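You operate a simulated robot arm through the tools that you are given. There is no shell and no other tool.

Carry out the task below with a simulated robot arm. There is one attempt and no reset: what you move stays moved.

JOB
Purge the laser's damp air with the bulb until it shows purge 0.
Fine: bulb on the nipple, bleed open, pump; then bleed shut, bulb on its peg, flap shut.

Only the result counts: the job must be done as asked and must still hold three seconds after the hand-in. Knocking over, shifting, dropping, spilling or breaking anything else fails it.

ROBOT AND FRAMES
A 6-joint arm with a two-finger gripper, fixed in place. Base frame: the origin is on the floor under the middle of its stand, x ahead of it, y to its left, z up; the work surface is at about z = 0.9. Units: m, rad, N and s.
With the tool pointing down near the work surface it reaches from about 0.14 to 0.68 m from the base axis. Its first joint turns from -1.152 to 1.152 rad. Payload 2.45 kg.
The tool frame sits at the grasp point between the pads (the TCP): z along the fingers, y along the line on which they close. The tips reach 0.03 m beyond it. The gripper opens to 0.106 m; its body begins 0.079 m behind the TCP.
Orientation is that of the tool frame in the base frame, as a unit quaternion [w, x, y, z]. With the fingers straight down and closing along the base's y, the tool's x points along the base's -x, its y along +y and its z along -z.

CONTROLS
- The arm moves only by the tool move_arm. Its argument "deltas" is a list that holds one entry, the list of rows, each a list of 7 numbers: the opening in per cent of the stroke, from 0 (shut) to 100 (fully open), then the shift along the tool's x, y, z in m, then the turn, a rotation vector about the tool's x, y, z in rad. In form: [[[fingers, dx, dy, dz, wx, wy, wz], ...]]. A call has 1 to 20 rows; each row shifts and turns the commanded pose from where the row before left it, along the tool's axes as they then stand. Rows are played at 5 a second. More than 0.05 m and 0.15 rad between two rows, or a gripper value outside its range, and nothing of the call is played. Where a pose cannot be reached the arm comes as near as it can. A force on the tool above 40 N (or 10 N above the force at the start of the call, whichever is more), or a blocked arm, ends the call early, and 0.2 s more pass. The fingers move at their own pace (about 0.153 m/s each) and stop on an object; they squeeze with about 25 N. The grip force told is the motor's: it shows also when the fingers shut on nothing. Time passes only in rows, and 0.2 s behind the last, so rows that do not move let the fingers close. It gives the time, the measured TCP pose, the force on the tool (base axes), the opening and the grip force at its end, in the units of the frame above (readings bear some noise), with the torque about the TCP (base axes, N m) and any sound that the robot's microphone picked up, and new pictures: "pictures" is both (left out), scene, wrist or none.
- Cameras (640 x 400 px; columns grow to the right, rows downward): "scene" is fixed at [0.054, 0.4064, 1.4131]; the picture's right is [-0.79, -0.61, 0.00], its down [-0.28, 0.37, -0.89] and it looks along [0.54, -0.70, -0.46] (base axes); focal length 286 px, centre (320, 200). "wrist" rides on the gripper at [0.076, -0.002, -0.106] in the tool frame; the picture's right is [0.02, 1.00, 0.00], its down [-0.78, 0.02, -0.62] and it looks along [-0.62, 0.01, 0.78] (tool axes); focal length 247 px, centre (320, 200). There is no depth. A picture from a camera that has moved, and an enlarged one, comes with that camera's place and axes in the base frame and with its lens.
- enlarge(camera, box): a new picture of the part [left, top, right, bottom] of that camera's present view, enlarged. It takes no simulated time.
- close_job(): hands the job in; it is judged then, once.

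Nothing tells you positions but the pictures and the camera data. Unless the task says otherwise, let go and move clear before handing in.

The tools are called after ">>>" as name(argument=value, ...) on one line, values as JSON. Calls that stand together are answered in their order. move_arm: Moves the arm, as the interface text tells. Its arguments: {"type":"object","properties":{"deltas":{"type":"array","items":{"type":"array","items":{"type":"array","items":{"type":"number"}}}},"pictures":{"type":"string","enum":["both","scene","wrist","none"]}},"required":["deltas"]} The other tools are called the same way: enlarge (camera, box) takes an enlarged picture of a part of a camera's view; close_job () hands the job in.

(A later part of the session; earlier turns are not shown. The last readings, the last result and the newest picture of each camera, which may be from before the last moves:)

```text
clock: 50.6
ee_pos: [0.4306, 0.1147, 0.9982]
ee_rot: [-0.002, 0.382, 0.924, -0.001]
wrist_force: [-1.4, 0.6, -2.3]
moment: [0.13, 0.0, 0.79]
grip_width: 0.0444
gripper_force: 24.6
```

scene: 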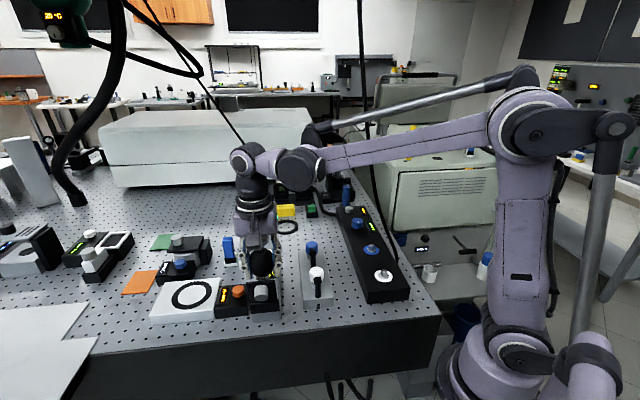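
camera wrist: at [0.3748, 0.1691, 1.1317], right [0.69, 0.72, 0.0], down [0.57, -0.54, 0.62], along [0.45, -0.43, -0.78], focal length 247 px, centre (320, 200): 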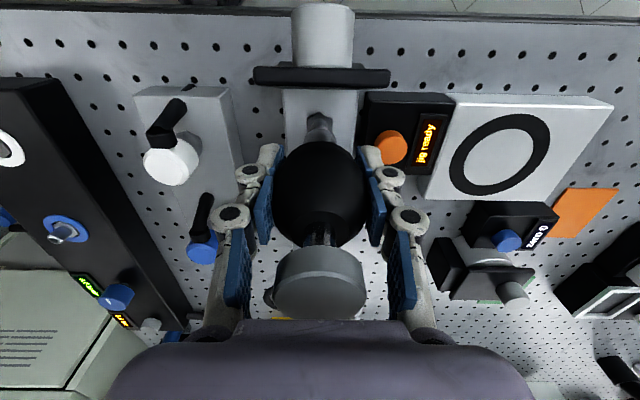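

The side load is gone. I'll lower the last few millimetres in 1 mm steps.

>>> move_arm(deltas=[[[0, 0, 0, 0.001, 0, 0, 0], [0, 0, 0, 0.001, 0, 0, 0], [0, 0, 0, 0.001, 0, 0, 0], [0, 0, 0, 0, 0, 0, 0]]], pictures="none")

>>> enlarge(camera="wrist", box=[260, 60, 380, 180])

```text
clock: 51.6
ee_pos: [0.4318, 0.1144, 0.9969]
ee_rot: [0.0, 0.384, 0.923, 0.0]
wrist_force: [-2.0, -2.1, 0.4]
moment: [-0.08, -0.06, 0.82]
grip_width: 0.044
gripper_force: 24.7
```

```text
3.33 times, centred on (320, 120) of wrist
camera zoom: at [0.3762, 0.1675, 1.1015], right [0.69, 0.72, 0.0], down [0.57, -0.54, 0.62], along [0.45, -0.43, -0.78], focal length 823 px, centre (320, 467)
```

zoom: 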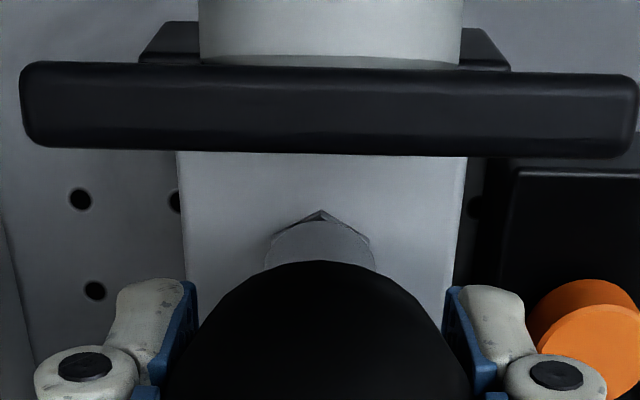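

The bulb looks seated on the hex at the nipple. I'll open the fingers partway and check that it stands there.

>>> move_arm(deltas=[[[0, 0, 0, 0.001, 0, 0, 0], [70, 0, 0, 0, 0, 0, 0], [70, 0, 0, 0, 0, 0, 0]]], pictures="both")

>>> enlarge(camera="wrist", box=[260, 60, 380, 180])

>>> enlarge(camera="scene", box=[235, 230, 295, 310])

```text
clock: 52.4
ee_pos: [0.4305, 0.1146, 0.9953]
ee_rot: [-0.001, 0.383, 0.924, -0.001]
wrist_force: [0.1, -0.1, -0.6]
moment: [0.01, 0.02, 0.02]
grip_width: 0.074
gripper_force: 0.1
camera wrist: at [0.3765, 0.168, 1.1003], right [0.69, 0.72, 0.0], down [0.57, -0.54, 0.62], along [0.45, -0.43, -0.78], focal length 247 px, centre (320, 200)
```

scene: 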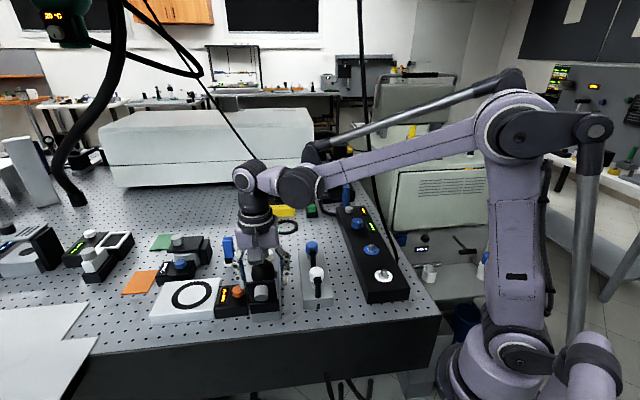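
wrist: 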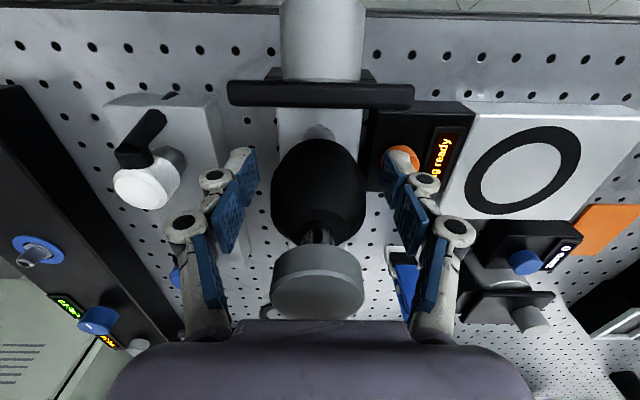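

```text
3.33 times, centred on (320, 120) of wrist
camera zoom: at [0.3765, 0.168, 1.1003], right [0.69, 0.72, 0.0], down [0.57, -0.54, 0.62], along [0.45, -0.43, -0.78], focal length 823 px, centre (320, 467)
```

zoom: 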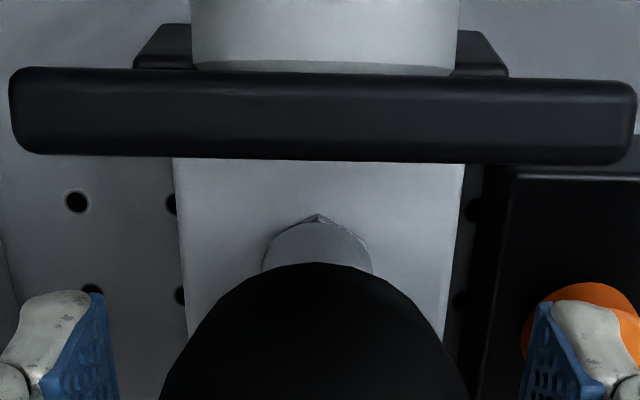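

```text
5.00 times, centred on (265, 270) of scene
camera zoom: at [0.054, 0.4064, 1.4131], right [-0.79, -0.61, 0.0], down [-0.28, 0.37, -0.89], along [0.54, -0.7, -0.46], focal length 1431 px, centre (595, -150)
```

zoom: 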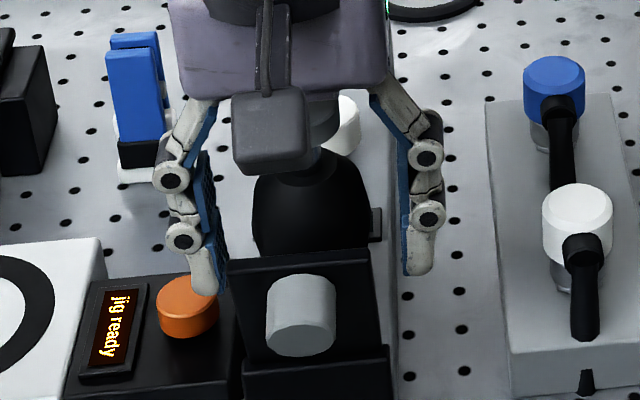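

The bulb stands on the nipple. I'll raise the gripper clear of the cap and move above the white bleed knob, turning the camera side away from the bulb.

>>> move_arm(deltas=[[[70, 0, 0, -0.03, 0, 0, 0], [70, 0, 0, -0.04, 0, 0, 0], [70, 0, 0, -0.05, 0, 0, 0], [70, -0.03, 0, 0, 0, 0, 0], [70, -0.03, 0, 0, 0, 0, 0], [70, -0.03, 0, 0, 0, 0, 0], [70, -0.03, 0, 0, 0, 0, 0], [70, 0, 0, 0, 0, 0, -0.131], [70, 0, 0, 0, 0, 0, -0.131], [70, 0, 0, 0, 0, 0, -0.131], [70, 0, 0, 0, 0, 0, -0.131], [70, 0, 0, 0, 0, 0, -0.131], [70, 0, 0, 0, 0, 0, -0.131], [70, 0, 0, 0, 0, 0, 0]]], pictures="both")

>>> enlarge(camera="wrist", box=[260, 60, 380, 180])

>>> enlarge(camera="scene", box=[220, 200, 310, 320])

```text
clock: 55.4
ee_pos: [0.5167, 0.0277, 1.1153]
ee_rot: [-0.002, 0.0, 1.0, 0.0]
wrist_force: [0.1, 0.0, -0.2]
moment: [0.05, -0.03, 0.01]
grip_width: 0.074
gripper_force: 0.0
camera wrist: at [0.4404, 0.0278, 1.22], right [-0.02, 1.0, 0.0], down [0.78, 0.02, 0.62], along [0.62, 0.01, -0.79], focal length 247 px, centre (320, 200)
```

scene: 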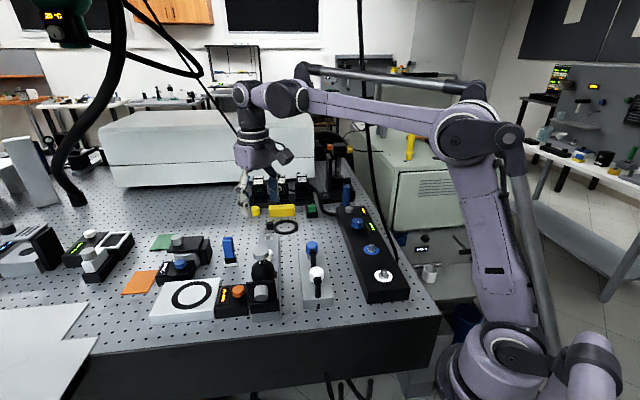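
wrist: 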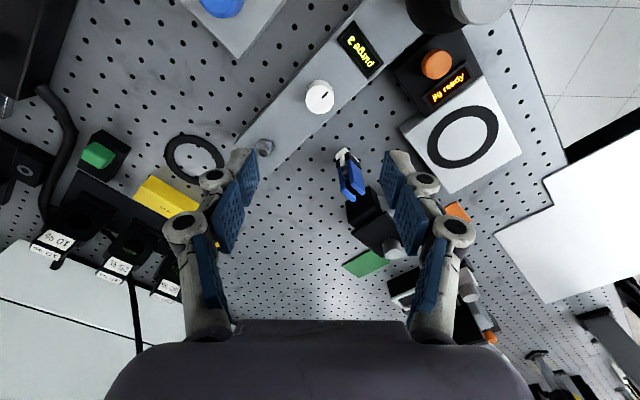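

```text
3.33 times, centred on (320, 120) of wrist
camera zoom: at [0.4404, 0.0278, 1.22], right [-0.02, 1.0, 0.0], down [0.78, 0.02, 0.62], along [0.62, 0.01, -0.79], focal length 823 px, centre (320, 467)
```

zoom: 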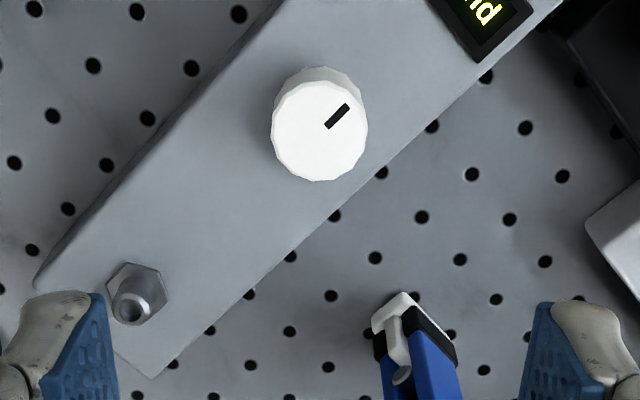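

```text
3.33 times, centred on (265, 260) of scene
camera zoom: at [0.054, 0.4064, 1.4131], right [-0.79, -0.61, 0.0], down [-0.28, 0.37, -0.89], along [0.54, -0.7, -0.46], focal length 954 px, centre (503, 0)
```

zoom: 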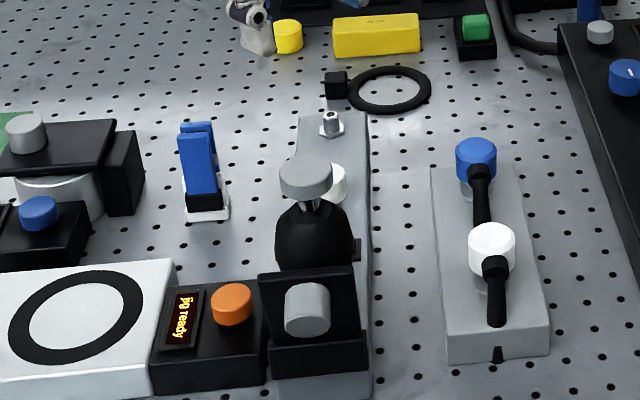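

The knob is directly under the TCP and the bulb stands upright on the nipple. The pointer currently points toward the nipple. I'll lower to the knob's upper part.

>>> move_arm(deltas=[[[70, -0.001, 0, 0.036, 0, 0, 0], [70, 0, 0, 0.036, 0, 0, 0], [70, 0, 0, 0.036, 0, 0, 0], [70, 0, 0, 0.033, 0, 0, 0], [70, 0, 0, 0, 0, 0, 0]]], pictures="both")

>>> enlarge(camera="wrist", box=[240, 100, 400, 240])

>>> enlarge(camera="scene", box=[220, 190, 310, 310])

```text
clock: 56.6
ee_pos: [0.5175, 0.0282, 0.9717]
ee_rot: [-0.002, 0.0, 1.0, 0.001]
wrist_force: [-0.1, 0.2, 0.8]
moment: [-0.02, 0.0, 0.0]
grip_width: 0.0743
gripper_force: 0.1
camera wrist: at [0.4412, 0.0283, 1.0768], right [-0.02, 1.0, 0.0], down [0.78, 0.02, 0.62], along [0.62, 0.01, -0.79], focal length 247 px, centre (320, 200)
```

scene: 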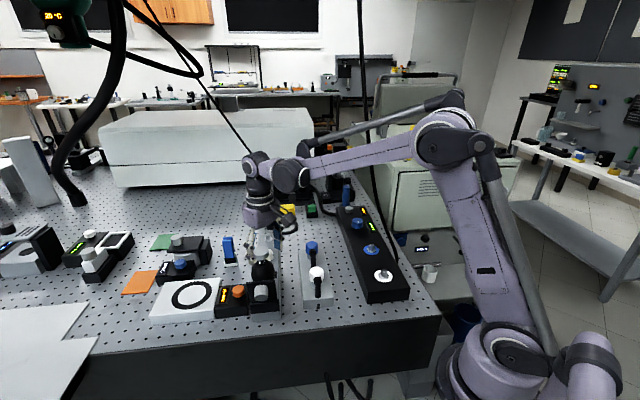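
wrist: 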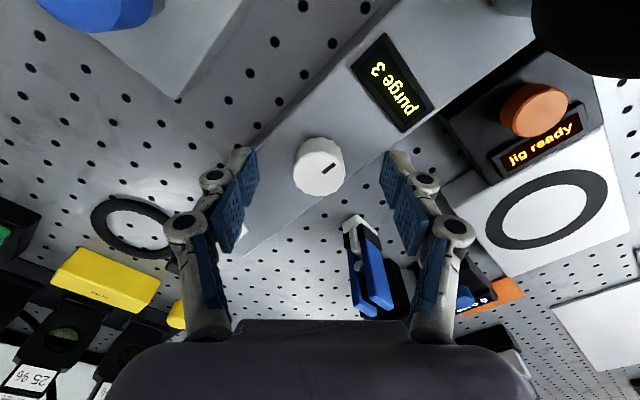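

```text
2.86 times, centred on (320, 170) of wrist
camera zoom: at [0.4412, 0.0283, 1.0768], right [-0.02, 1.0, 0.0], down [0.78, 0.02, 0.62], along [0.62, 0.01, -0.79], focal length 706 px, centre (320, 286)
```

zoom: 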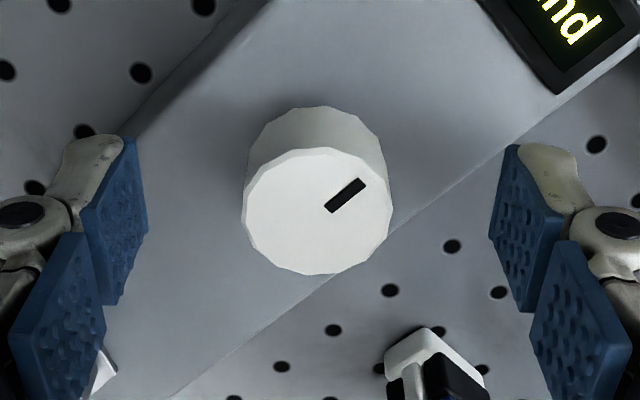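

```text
3.33 times, centred on (265, 250) of scene
camera zoom: at [0.054, 0.4064, 1.4131], right [-0.79, -0.61, 0.0], down [-0.28, 0.37, -0.89], along [0.54, -0.7, -0.46], focal length 954 px, centre (503, 33)
```

zoom: 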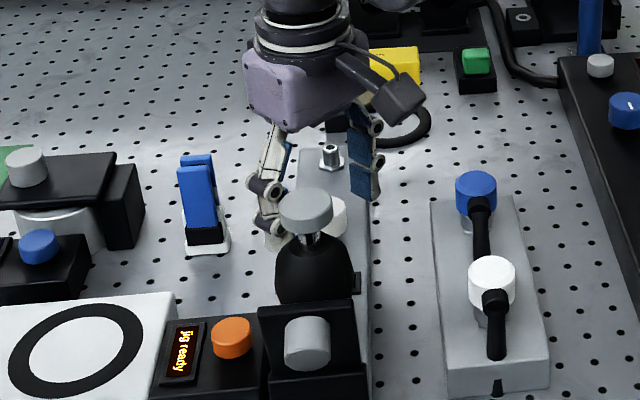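

The knob is centred between the fingers. I'll close on it and read the initial loads.

>>> move_arm(deltas=[[[35, 0, 0, 0, 0, 0, 0], [0, 0, 0, 0, 0, 0, 0], [0, 0, 0, 0, 0, 0, 0]]], pictures="wrist")

>>> enlarge(camera="wrist", box=[240, 100, 400, 240])

```text
clock: 57.4
ee_pos: [0.5183, 0.0275, 0.973]
ee_rot: [-0.002, 0.0, 1.0, 0.0]
wrist_force: [0.5, -4.7, 0.7]
moment: [-0.15, 0.01, 0.01]
grip_width: 0.0287
gripper_force: 44.9
camera wrist: at [0.4413, 0.0278, 1.0771], right [-0.02, 1.0, 0.0], down [0.78, 0.02, 0.62], along [0.62, 0.01, -0.79], focal length 247 px, centre (320, 200)
```

wrist: 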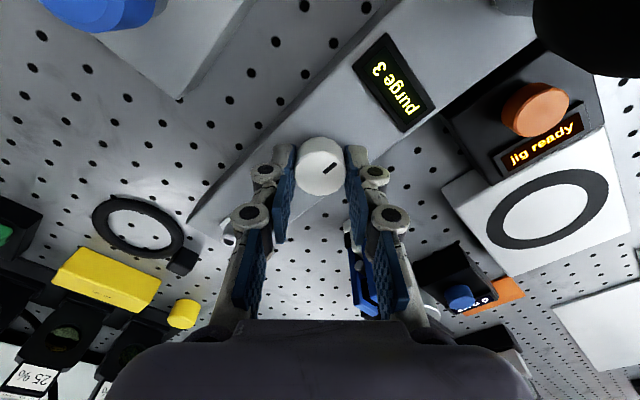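

```text
2.86 times, centred on (320, 170) of wrist
camera zoom: at [0.4413, 0.0278, 1.0771], right [-0.02, 1.0, 0.0], down [0.78, 0.02, 0.62], along [0.62, 0.01, -0.79], focal length 706 px, centre (320, 286)
```

zoom: 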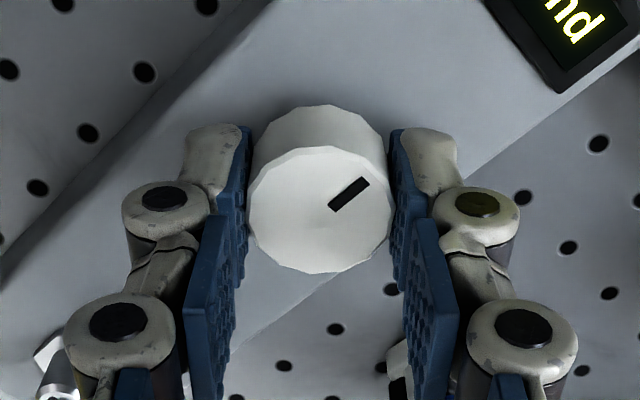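

I have the knob. I'll turn it counter-clockwise by 0.2 rad and read the torque.

>>> move_arm(deltas=[[[0, 0, 0, 0, 0, 0, -0.1], [0, 0, 0, 0, 0, 0, -0.1], [0, 0, 0, 0, 0, 0, 0]]], pictures="wrist")

>>> enlarge(camera="wrist", box=[240, 80, 420, 240])

```text
clock: 58.2
ee_pos: [0.5168, 0.0284, 0.9724]
ee_rot: [-0.002, -0.1, 0.995, 0.0]
wrist_force: [-1.0, -5.0, -14.2]
moment: [-0.16, -0.04, -0.48]
grip_width: 0.0291
gripper_force: 45.0
camera wrist: at [0.4429, 0.0126, 1.0776], right [-0.22, 0.98, 0.0], down [0.77, 0.17, 0.62], along [0.6, 0.14, -0.79], focal length 247 px, centre (320, 200)
```

wrist: 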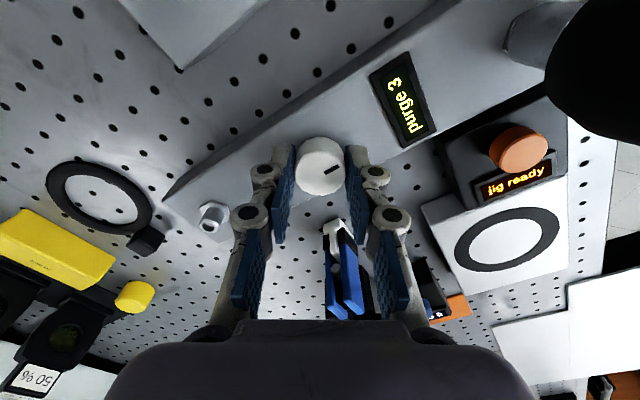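

```text
2.50 times, centred on (330, 160) of wrist
camera zoom: at [0.4429, 0.0126, 1.0776], right [-0.22, 0.98, 0.0], down [0.77, 0.17, 0.62], along [0.6, 0.14, -0.79], focal length 617 px, centre (295, 300)
```

zoom: 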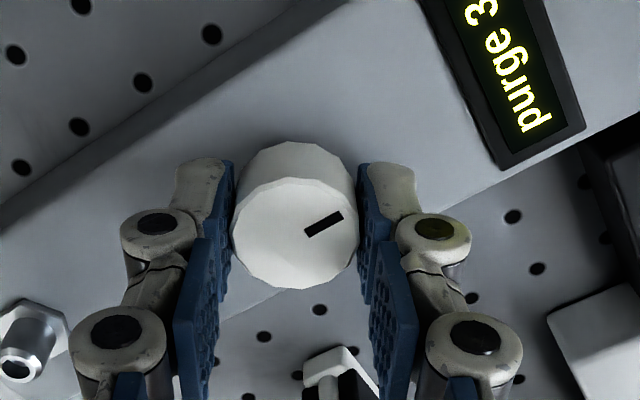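

The torque hit -0.48 N·m and the pointer stayed mostly put, so counter-clockwise is against a stop. I'll back off and try clockwise.

>>> move_arm(deltas=[[[0, 0, 0, 0, 0, 0, 0.1], [0, 0, 0, 0, 0, 0, 0.1], [0, 0, 0, 0, 0, 0, 0.1], [0, 0, 0, 0, 0, 0, 0.1], [0, 0, 0, 0, 0, 0, 0]]], pictures="wrist")

>>> enlarge(camera="wrist", box=[240, 80, 420, 240])

```text
clock: 59.4
ee_pos: [0.5174, 0.0281, 0.9727]
ee_rot: [-0.001, 0.101, 0.995, 0.0]
wrist_force: [0.3, -5.4, -29.9]
moment: [-0.1, 0.09, -0.01]
grip_width: 0.0291
gripper_force: 45.0
camera wrist: at [0.4423, 0.0428, 1.0782], right [0.18, 0.98, 0.0], down [0.77, -0.14, 0.62], along [0.61, -0.11, -0.79], focal length 247 px, centre (320, 200)
```

wrist: 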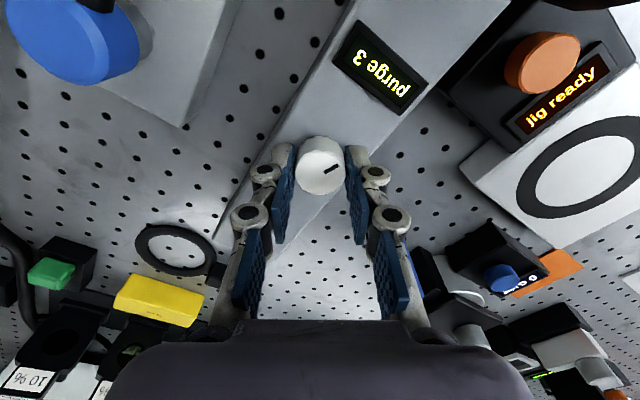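

```text
2.50 times, centred on (330, 160) of wrist
camera zoom: at [0.4423, 0.0428, 1.0782], right [0.18, 0.98, 0.0], down [0.77, -0.14, 0.62], along [0.61, -0.11, -0.79], focal length 617 px, centre (295, 300)
```

zoom: 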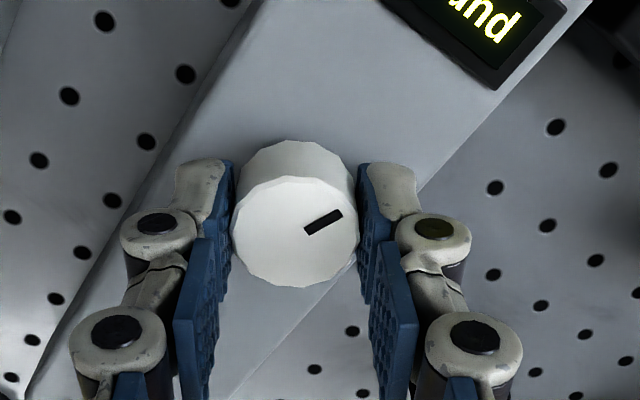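

Clockwise turns freely: the knob follows and the torque is about zero. There's a 30 N vertical preload building up, so I'll ease down slightly to relieve it first.

>>> move_arm(deltas=[[[0, 0, 0, 0.0008, 0, 0, 0], [0, 0, 0, 0, 0, 0, 0]]], pictures="none")

```text
clock: 60.0
ee_pos: [0.5169, 0.028, 0.9735]
ee_rot: [-0.001, 0.101, 0.995, -0.001]
wrist_force: [3.6, -8.4, -16.2]
moment: [-0.07, 0.52, 0.03]
grip_width: 0.0292
gripper_force: 45.5
```

>>> move_arm(deltas=[[[70, 0, 0, 0, 0, 0, 0], [70, 0, 0, 0, 0, 0, 0], [70, 0, 0, -0.04, 0, 0, 0], [70, 0, 0, 0, 0, 0, -0.14], [70, 0, 0, 0, 0, 0, -0.14], [70, 0, 0, 0, 0, 0, -0.14], [70, 0, 0, 0, 0, 0, -0.14], [70, 0, 0, 0, 0, 0, -0.14], [70, 0, 0, 0, 0, 0, -0.14], [70, 0, 0, 0, 0, 0, -0.14], [70, 0, 0, 0, 0, 0, -0.14], [70, 0, 0, 0, 0, 0, -0.14], [70, 0, 0, 0, 0, 0, -0.14], [70, 0, 0, 0, 0, 0, 0]]], pictures="both")

>>> enlarge(camera="wrist", box=[240, 80, 420, 240])

```text
clock: 63.0
ee_pos: [0.5184, 0.0292, 1.013]
ee_rot: [-0.001, -0.566, 0.825, -0.001]
wrist_force: [-0.5, 0.5, -0.6]
moment: [-0.01, 0.0, -0.02]
grip_width: 0.074
gripper_force: 0.1
camera wrist: at [0.4917, -0.0426, 1.1179], right [-0.94, 0.34, 0.0], down [0.27, 0.74, 0.62], along [0.21, 0.58, -0.78], focal length 247 px, centre (320, 200)
```

scene: 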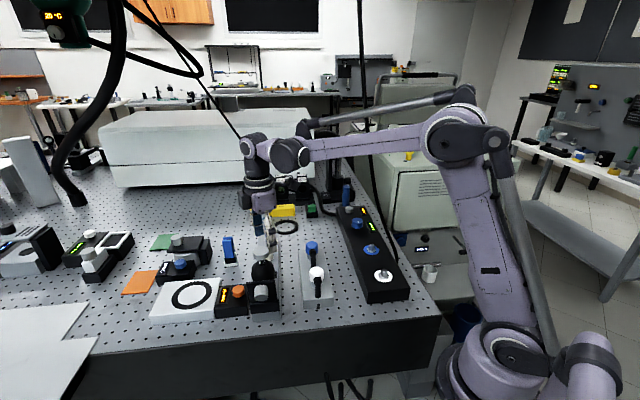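
wrist: 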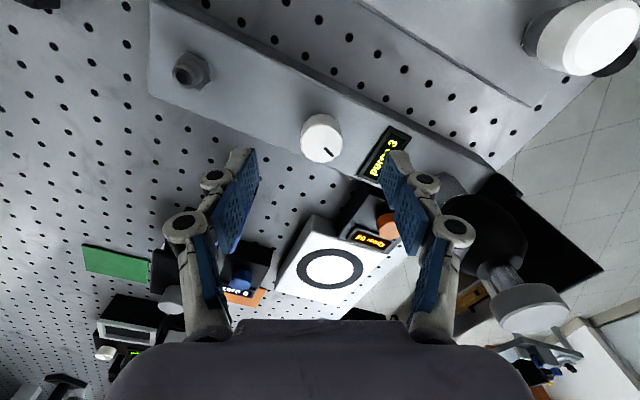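

```text
2.50 times, centred on (330, 160) of wrist
camera zoom: at [0.4917, -0.0426, 1.1179], right [-0.94, 0.34, 0.0], down [0.27, 0.74, 0.62], along [0.21, 0.58, -0.78], focal length 617 px, centre (295, 300)
```

zoom: 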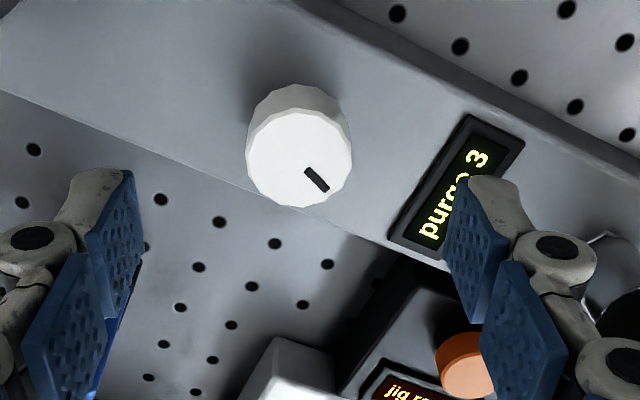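

The pointer has moved about 20° clockwise, which confirms it turns that way. I'll lower, regrip from this angle, and turn clockwise further.

>>> move_arm(deltas=[[[70, 0, 0, 0.02, 0, 0, 0], [70, 0, 0, 0.02, 0, 0, 0], [30, 0, 0, 0, 0, 0, 0], [0, 0, 0, 0, 0, 0, 0], [0, 0, 0, 0, 0, 0, 0], [0, 0, 0, 0, 0, 0, 0.1], [0, 0, 0, 0, 0, 0, 0.1], [0, 0, 0, 0, 0, 0, 0.1], [0, 0, 0, 0, 0, 0, 0]]], pictures="wrist")

>>> enlarge(camera="wrist", box=[240, 80, 420, 240])

```text
clock: 65.0
ee_pos: [0.5159, 0.0293, 0.9735]
ee_rot: [-0.002, -0.434, 0.901, 0.001]
wrist_force: [-13.8, 1.6, 5.4]
moment: [0.46, 0.2, 0.0]
grip_width: 0.0284
gripper_force: 45.0
camera wrist: at [0.4706, -0.0313, 1.0786], right [-0.8, 0.61, 0.0], down [0.48, 0.62, 0.62], along [0.37, 0.49, -0.79], focal length 247 px, centre (320, 200)
```

wrist: 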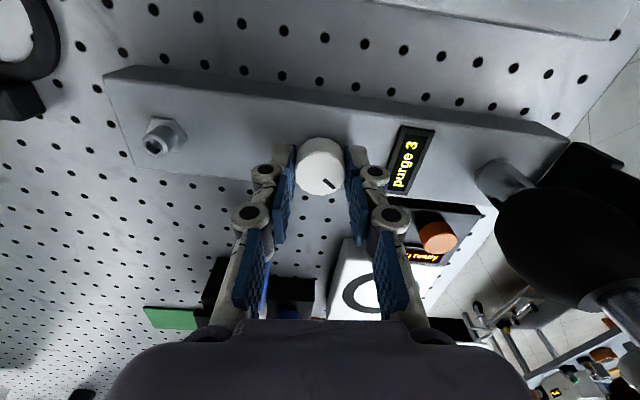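

```text
2.50 times, centred on (330, 160) of wrist
camera zoom: at [0.4706, -0.0313, 1.0786], right [-0.8, 0.61, 0.0], down [0.48, 0.62, 0.62], along [0.37, 0.49, -0.79], focal length 617 px, centre (295, 300)
```

zoom: 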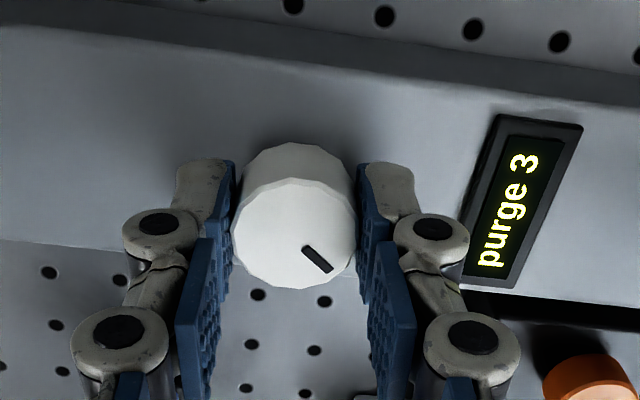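

>>> move_arm(deltas=[[[0, 0, 0.0012, 0, 0, 0, 0], [0, 0, 0, 0, 0, 0, 0.1], [0, 0, 0, 0, 0, 0, 0.1], [0, 0, 0, 0, 0, 0, 0.1], [0, 0, 0, 0, 0, 0, 0.1], [0, 0, 0, 0, 0, 0, 0]]], pictures="wrist")

>>> enlarge(camera="wrist", box=[240, 80, 420, 240])

```text
clock: 66.4
ee_pos: [0.5164, 0.0278, 0.9738]
ee_rot: [-0.001, -0.247, 0.969, 0.0]
wrist_force: [0.1, -5.2, 12.5]
moment: [-0.24, -0.24, -0.02]
grip_width: 0.0285
gripper_force: 45.2
camera wrist: at [0.4502, -0.0085, 1.0784], right [-0.5, 0.87, 0.0], down [0.68, 0.39, 0.62], along [0.54, 0.31, -0.78], focal length 247 px, centre (320, 200)
```

wrist: 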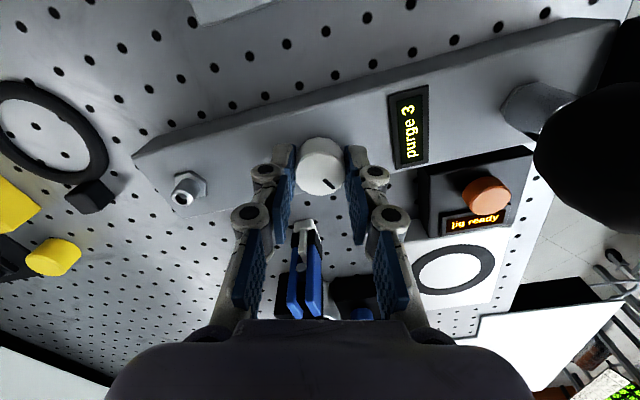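

```text
2.50 times, centred on (330, 160) of wrist
camera zoom: at [0.4502, -0.0085, 1.0784], right [-0.5, 0.87, 0.0], down [0.68, 0.39, 0.62], along [0.54, 0.31, -0.78], focal length 617 px, centre (295, 300)
```

zoom: 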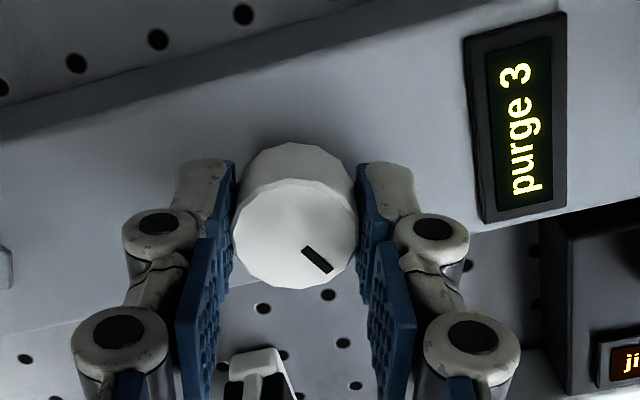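

The knob is following, about 63° so far, and nothing resists. I'll continue to about 90°.

>>> move_arm(deltas=[[[0, 0, 0, 0, 0, 0, 0.1], [0, 0, 0, 0, 0, 0, 0.1], [0, 0, 0, 0, 0, 0, 0.1], [0, 0, 0, 0, 0, 0, 0.1], [0, 0, 0, 0, 0, 0, 0.08], [0, 0, 0, 0, 0, 0, 0]]], pictures="wrist")

>>> enlarge(camera="wrist", box=[240, 80, 420, 240])

```text
clock: 67.8
ee_pos: [0.5162, 0.0292, 0.9735]
ee_rot: [-0.001, -0.009, 1.0, -0.001]
wrist_force: [7.1, -12.0, 18.2]
moment: [-0.27, -1.04, 0.0]
grip_width: 0.0288
gripper_force: 44.8
camera wrist: at [0.4402, 0.0266, 1.0783], right [-0.04, 1.0, 0.0], down [0.78, 0.03, 0.62], along [0.62, 0.02, -0.78], focal length 247 px, centre (320, 200)
```

wrist: 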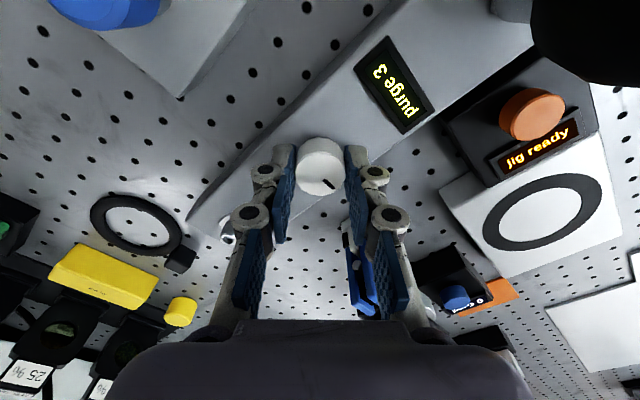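

```text
2.50 times, centred on (330, 160) of wrist
camera zoom: at [0.4402, 0.0266, 1.0783], right [-0.04, 1.0, 0.0], down [0.78, 0.03, 0.62], along [0.62, 0.02, -0.78], focal length 617 px, centre (295, 300)
```

zoom: 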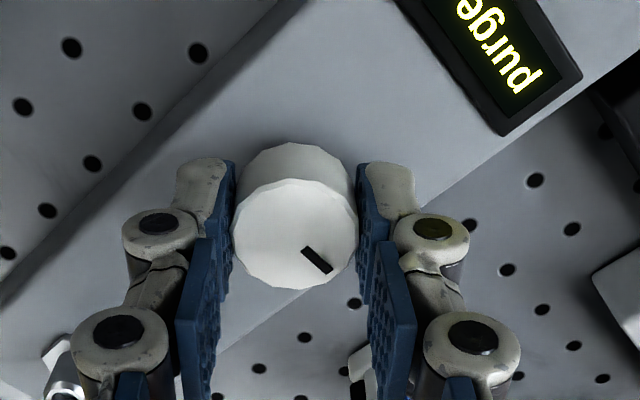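

The pointer is now across the plate, 90° from where it started, with no stop felt. I'll relieve the side loads and turn a little further to feel for an end stop.

>>> move_arm(deltas=[[[0, 0, -0.001, -0.0008, 0, 0, 0], [0, 0, 0, 0, 0, 0, 0.1], [0, 0, 0, 0, 0, 0, 0.1], [0, 0, 0, 0, 0, 0, 0]]], pictures="wrist")

>>> enlarge(camera="wrist", box=[240, 80, 420, 240])

```text
clock: 68.8
ee_pos: [0.514, 0.0283, 0.9719]
ee_rot: [-0.003, 0.09, 0.996, 0.0]
wrist_force: [-4.2, -9.0, -10.8]
moment: [-0.2, 0.36, 0.47]
grip_width: 0.0294
gripper_force: 44.8
camera wrist: at [0.4401, 0.0416, 1.0786], right [0.16, 0.99, 0.0], down [0.78, -0.12, 0.62], along [0.61, -0.1, -0.79], focal length 247 px, centre (320, 200)
```

wrist: 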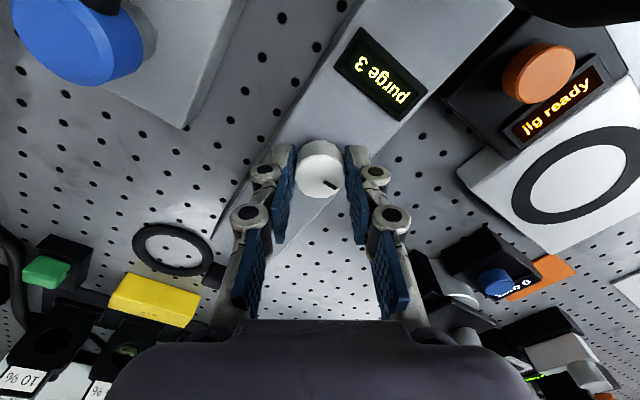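

```text
2.50 times, centred on (330, 160) of wrist
camera zoom: at [0.4401, 0.0416, 1.0786], right [0.16, 0.99, 0.0], down [0.78, -0.12, 0.62], along [0.61, -0.1, -0.79], focal length 617 px, centre (295, 300)
```

zoom: 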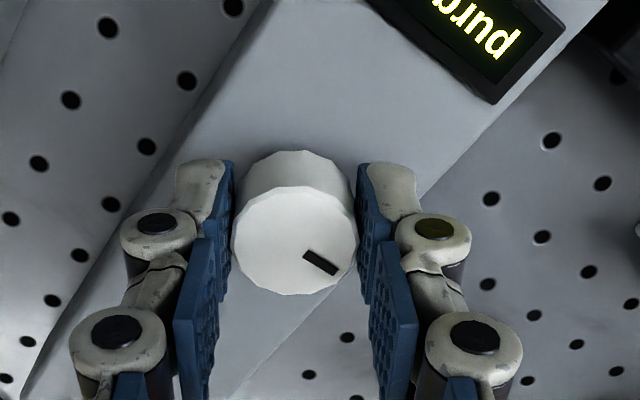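

I hit the end stop at +90°: the torque rose to 0.47 N·m and the pointer stayed exactly across the plate. The bleed should now be open. I'll release, rise, and line up above the bulb on the nipple again.

>>> move_arm(deltas=[[[70, 0, 0, 0, 0, 0, 0], [70, 0, 0, 0, 0, 0, 0], [70, 0, 0, -0.04, 0, 0, 0], [70, 0, 0, -0.05, 0, 0, 0], [70, 0, 0, -0.05, 0, 0, 0], [70, 0, 0, 0, 0, 0, 0.121], [70, 0, 0, 0, 0, 0, 0.121], [70, 0, 0, 0, 0, 0, 0.121], [70, 0, 0, 0, 0, 0, 0.121], [70, 0, 0, 0, 0, 0, 0.121], [70, 0.03, 0, 0, 0, 0, 0], [70, 0.03, 0, 0, 0, 0, 0], [70, 0.03, 0, 0, 0, 0, 0], [70, 0.03, 0, 0, 0, 0, 0], [70, 0, 0, 0, 0, 0, 0]]], pictures="both")

>>> enlarge(camera="wrist", box=[240, 60, 400, 200])

>>> enlarge(camera="scene", box=[220, 190, 310, 310])

```text
clock: 72.0
ee_pos: [0.431, 0.1127, 1.1145]
ee_rot: [-0.002, 0.383, 0.924, -0.001]
wrist_force: [-0.6, -0.5, -0.6]
moment: [-0.01, 0.01, -0.03]
grip_width: 0.0743
gripper_force: 0.0
camera wrist: at [0.3762, 0.1668, 1.219], right [0.69, 0.72, 0.0], down [0.57, -0.54, 0.62], along [0.45, -0.43, -0.78], focal length 247 px, centre (320, 200)
```

scene: 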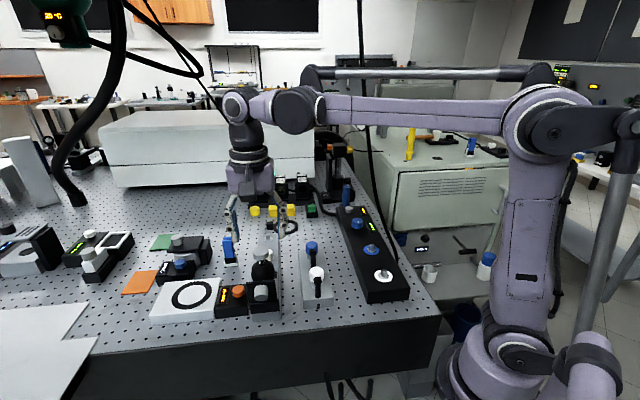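
wrist: 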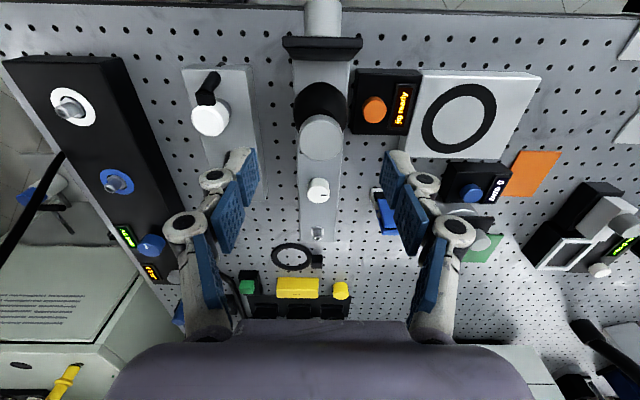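

```text
2.86 times, centred on (320, 130) of wrist
camera zoom: at [0.3762, 0.1668, 1.219], right [0.69, 0.72, 0.0], down [0.57, -0.54, 0.62], along [0.45, -0.43, -0.78], focal length 706 px, centre (320, 400)
```

zoom: 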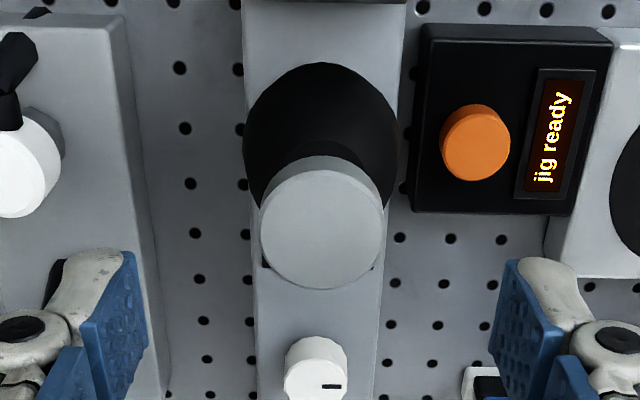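

```text
3.33 times, centred on (265, 250) of scene
camera zoom: at [0.054, 0.4064, 1.4131], right [-0.79, -0.61, 0.0], down [-0.28, 0.37, -0.89], along [0.54, -0.7, -0.46], focal length 954 px, centre (503, 33)
```

zoom: 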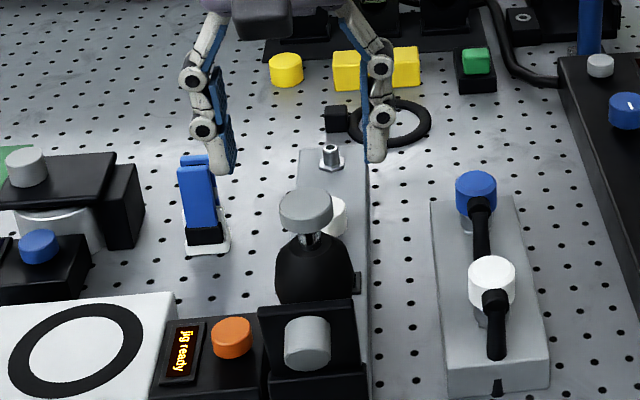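

The bulb is centred beneath the gripper and the bleed pointer is at the open stop. I'll lower around the bulb body and give one squeeze and release.

>>> move_arm(deltas=[[[70, 0.0007, 0.0008, 0.039, 0, 0, 0], [70, 0, 0, 0.039, 0, 0, 0], [70, 0, 0, 0.038, 0, 0, 0], [70, 0, 0, 0, 0, 0, 0], [30, 0, 0, 0, 0, 0, 0], [0, 0, 0, 0, 0, 0, 0], [0, 0, 0, 0, 0, 0, 0], [0, 0, 0, 0, 0, 0, 0]]], pictures="both")

>>> enlarge(camera="scene", box=[220, 190, 310, 310])

```text
clock: 73.8
ee_pos: [0.432, 0.1119, 0.9964]
ee_rot: [-0.002, 0.383, 0.924, 0.0]
wrist_force: [0.7, 0.5, -1.2]
moment: [-0.05, -0.1, -0.88]
grip_width: 0.0442
gripper_force: 25.2
camera wrist: at [0.3767, 0.1667, 1.1025], right [0.69, 0.72, 0.0], down [0.57, -0.54, 0.62], along [0.45, -0.43, -0.78], focal length 247 px, centre (320, 200)
```

scene: 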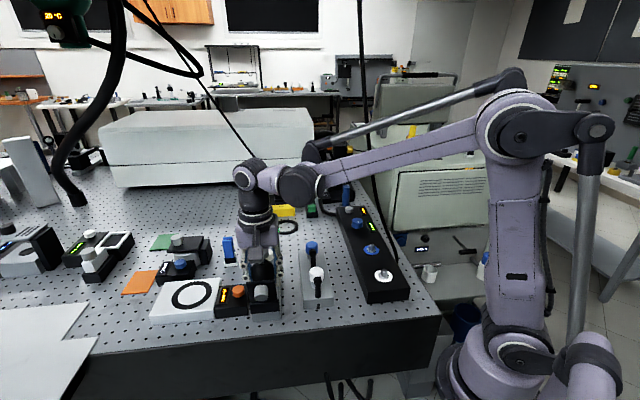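
wrist: 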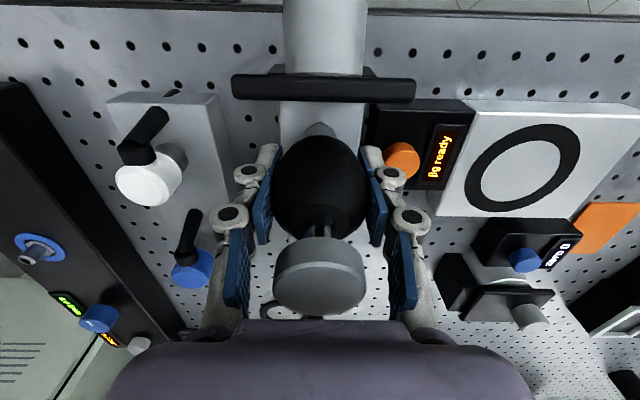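

```text
3.33 times, centred on (265, 250) of scene
camera zoom: at [0.054, 0.4064, 1.4131], right [-0.79, -0.61, 0.0], down [-0.28, 0.37, -0.89], along [0.54, -0.7, -0.46], focal length 954 px, centre (503, 33)
```

zoom: 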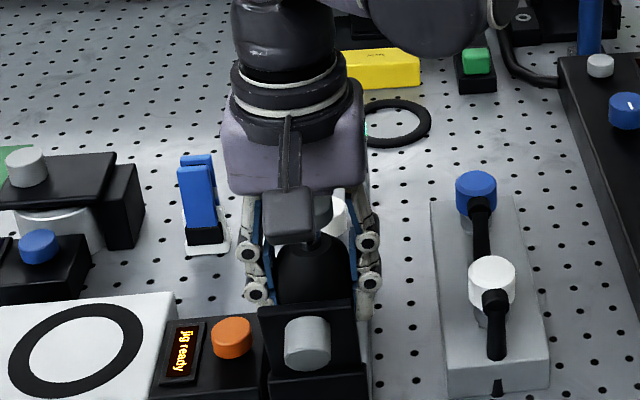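

I squeezed the body to 0.044 m, about the same width as before. I'll release and rise high enough to read the display past the cap.

>>> move_arm(deltas=[[[70, 0, 0, 0, 0, 0, 0], [70, 0, 0, 0, 0, 0, 0], [70, 0, 0, -0.04, 0, 0, 0], [70, 0, 0, -0.045, 0, 0, 0], [70, 0, 0, -0.045, 0, 0, 0], [70, 0, 0, -0.045, 0, 0, 0], [70, 0, 0, -0.045, 0, 0, 0], [70, 0, 0, 0, 0, 0, 0]]], pictures="wrist")

>>> enlarge(camera="wrist", box=[250, 60, 390, 200])

```text
clock: 75.6
ee_pos: [0.4315, 0.1165, 1.2187]
ee_rot: [-0.002, 0.382, 0.924, 0.0]
wrist_force: [0.4, -0.7, 0.6]
moment: [-0.01, 0.0, -0.01]
grip_width: 0.0741
gripper_force: 0.0
camera wrist: at [0.3771, 0.1707, 1.3242], right [0.69, 0.72, 0.0], down [0.57, -0.54, 0.62], along [0.45, -0.43, -0.78], focal length 247 px, centre (320, 200)
```

wrist: 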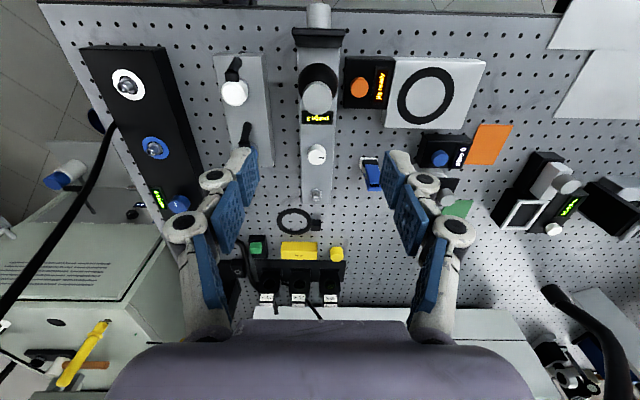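

```text
2.86 times, centred on (320, 130) of wrist
camera zoom: at [0.3771, 0.1707, 1.3242], right [0.69, 0.72, 0.0], down [0.57, -0.54, 0.62], along [0.45, -0.43, -0.78], focal length 706 px, centre (320, 400)
```

zoom: 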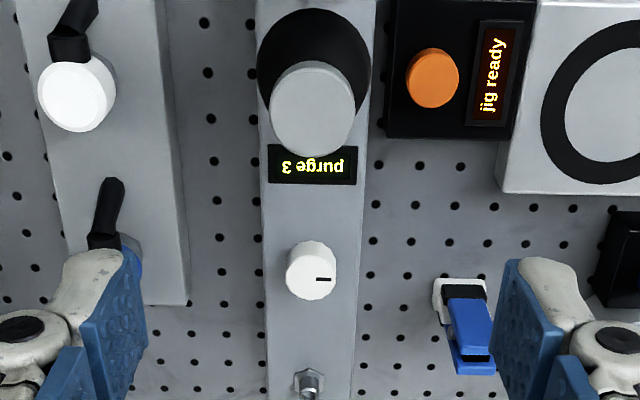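

The display still reads purge 3, so squeezing the rubber isn't the pump stroke. The cap on its chrome stem is probably the plunger, so I'll close the fingers and position just above the cap to press it.

>>> move_arm(deltas=[[[0, 0, -0.0015, 0.035, 0, 0, 0], [0, 0, 0, 0.035, 0, 0, 0], [0, 0, 0, 0.035, 0, 0, 0], [0, 0, 0, 0.01, 0, 0, 0], [0, 0, 0, 0, 0, 0, 0]]], pictures="both")

>>> enlarge(camera="wrist", box=[250, 80, 390, 220])

>>> enlarge(camera="scene", box=[220, 190, 310, 310])

```text
clock: 76.8
ee_pos: [0.4299, 0.114, 1.1005]
ee_rot: [-0.001, 0.383, 0.924, 0.0]
wrist_force: [-0.1, -0.8, 0.6]
moment: [-0.02, 0.04, 0.0]
grip_width: 0.0002
gripper_force: 25.2
camera wrist: at [0.3748, 0.1675, 1.2058], right [0.69, 0.72, 0.0], down [0.57, -0.54, 0.62], along [0.45, -0.43, -0.78], focal length 247 px, centre (320, 200)
```

scene: 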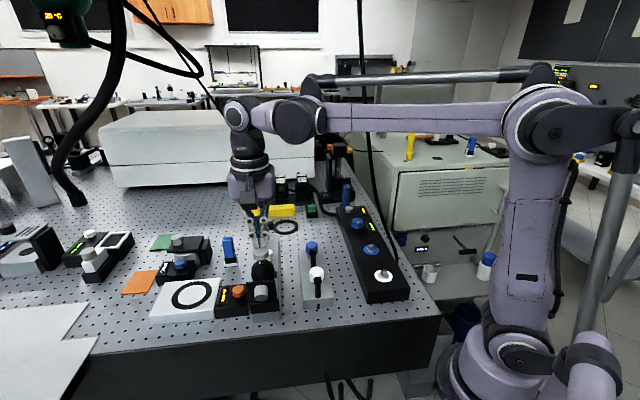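
wrist: 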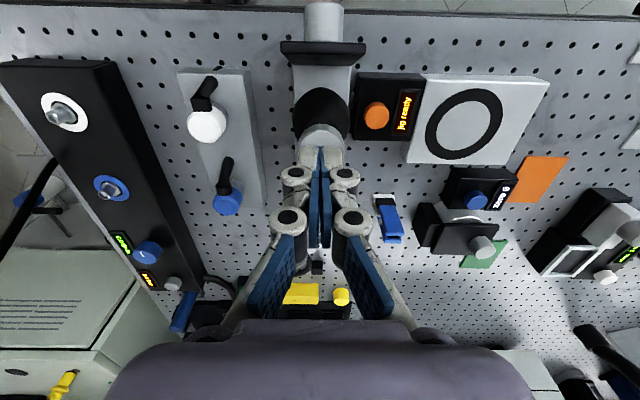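

```text
2.86 times, centred on (320, 150) of wrist
camera zoom: at [0.3748, 0.1675, 1.2058], right [0.69, 0.72, 0.0], down [0.57, -0.54, 0.62], along [0.45, -0.43, -0.78], focal length 706 px, centre (320, 343)
```

zoom: 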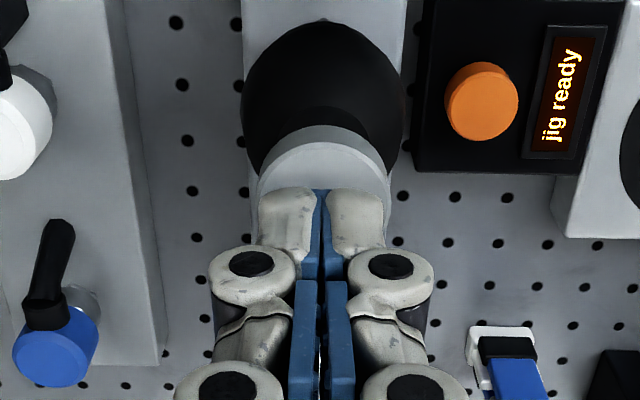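

```text
3.33 times, centred on (265, 250) of scene
camera zoom: at [0.054, 0.4064, 1.4131], right [-0.79, -0.61, 0.0], down [-0.28, 0.37, -0.89], along [0.54, -0.7, -0.46], focal length 954 px, centre (503, 33)
```

zoom: 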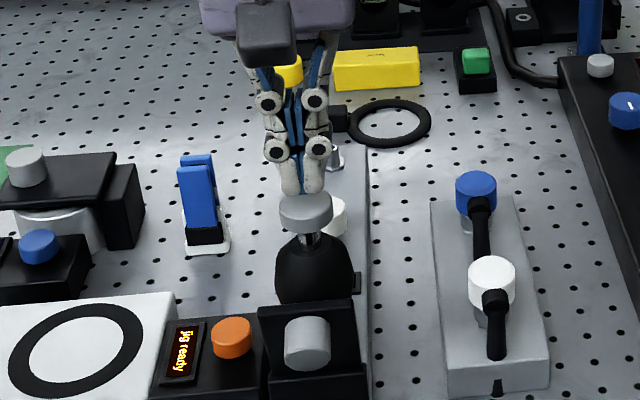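

The fingertips are centred over the cap. I'll press down in small steps and watch the force.

>>> move_arm(deltas=[[[0, 0, 0, 0.005, 0, 0, 0], [0, 0, 0, 0.005, 0, 0, 0], [0, 0, 0, 0.002, 0, 0, 0], [0, 0, 0, 0.002, 0, 0, 0], [0, 0, 0, 0, 0, 0, 0]]], pictures="none")

>>> move_arm(deltas=[[[0, 0, 0, 0.002, 0, 0, 0], [0, 0, 0, 0.002, 0, 0, 0], [0, 0, 0, 0, 0, 0, 0]]], pictures="none")

>>> enlarge(camera="scene", box=[240, 215, 290, 285])

```text
clock: 78.0
ee_pos: [0.4304, 0.1134, 1.0885]
ee_rot: [-0.001, 0.383, 0.924, -0.001]
wrist_force: [0.5, -1.0, 0.3]
moment: [0.0, 0.0, 0.01]
grip_width: 0.0
gripper_force: 24.7
```

```text
clock: 78.8
ee_pos: [0.4304, 0.1129, 1.0842]
ee_rot: [-0.002, 0.383, 0.924, -0.001]
wrist_force: [-0.7, 1.2, 0.8]
moment: [0.0, 0.06, 0.01]
grip_width: 0.0062
gripper_force: 24.7
```

```text
5.71 times, centred on (265, 250) of scene
camera zoom: at [0.054, 0.4064, 1.4131], right [-0.79, -0.61, 0.0], down [-0.28, 0.37, -0.89], along [0.54, -0.7, -0.46], focal length 1635 px, centre (634, -86)
```

zoom: 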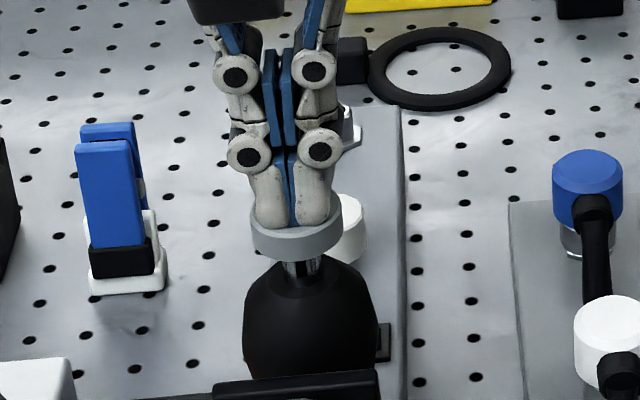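

>>> move_arm(deltas=[[[0, 0, 0, 0.002, 0, 0, 0], [0, 0, 0, 0.002, 0, 0, 0], [0, 0, 0, 0, 0, 0, 0]]], pictures="none")

>>> enlarge(camera="scene", box=[240, 215, 290, 285])

```text
clock: 79.6
ee_pos: [0.4306, 0.1115, 1.0816]
ee_rot: [-0.001, 0.383, 0.924, 0.0]
wrist_force: [-0.2, 0.4, 2.0]
moment: [0.04, 0.03, 0.01]
grip_width: 0.0062
gripper_force: 25.2
```

```text
5.71 times, centred on (265, 250) of scene
camera zoom: at [0.054, 0.4064, 1.4131], right [-0.79, -0.61, 0.0], down [-0.28, 0.37, -0.89], along [0.54, -0.7, -0.46], focal length 1635 px, centre (634, -86)
```

zoom: 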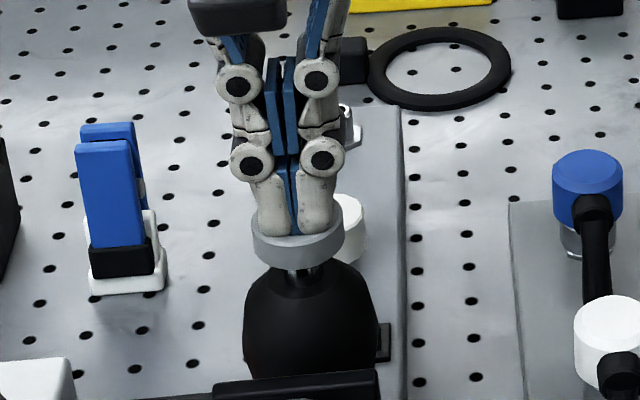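

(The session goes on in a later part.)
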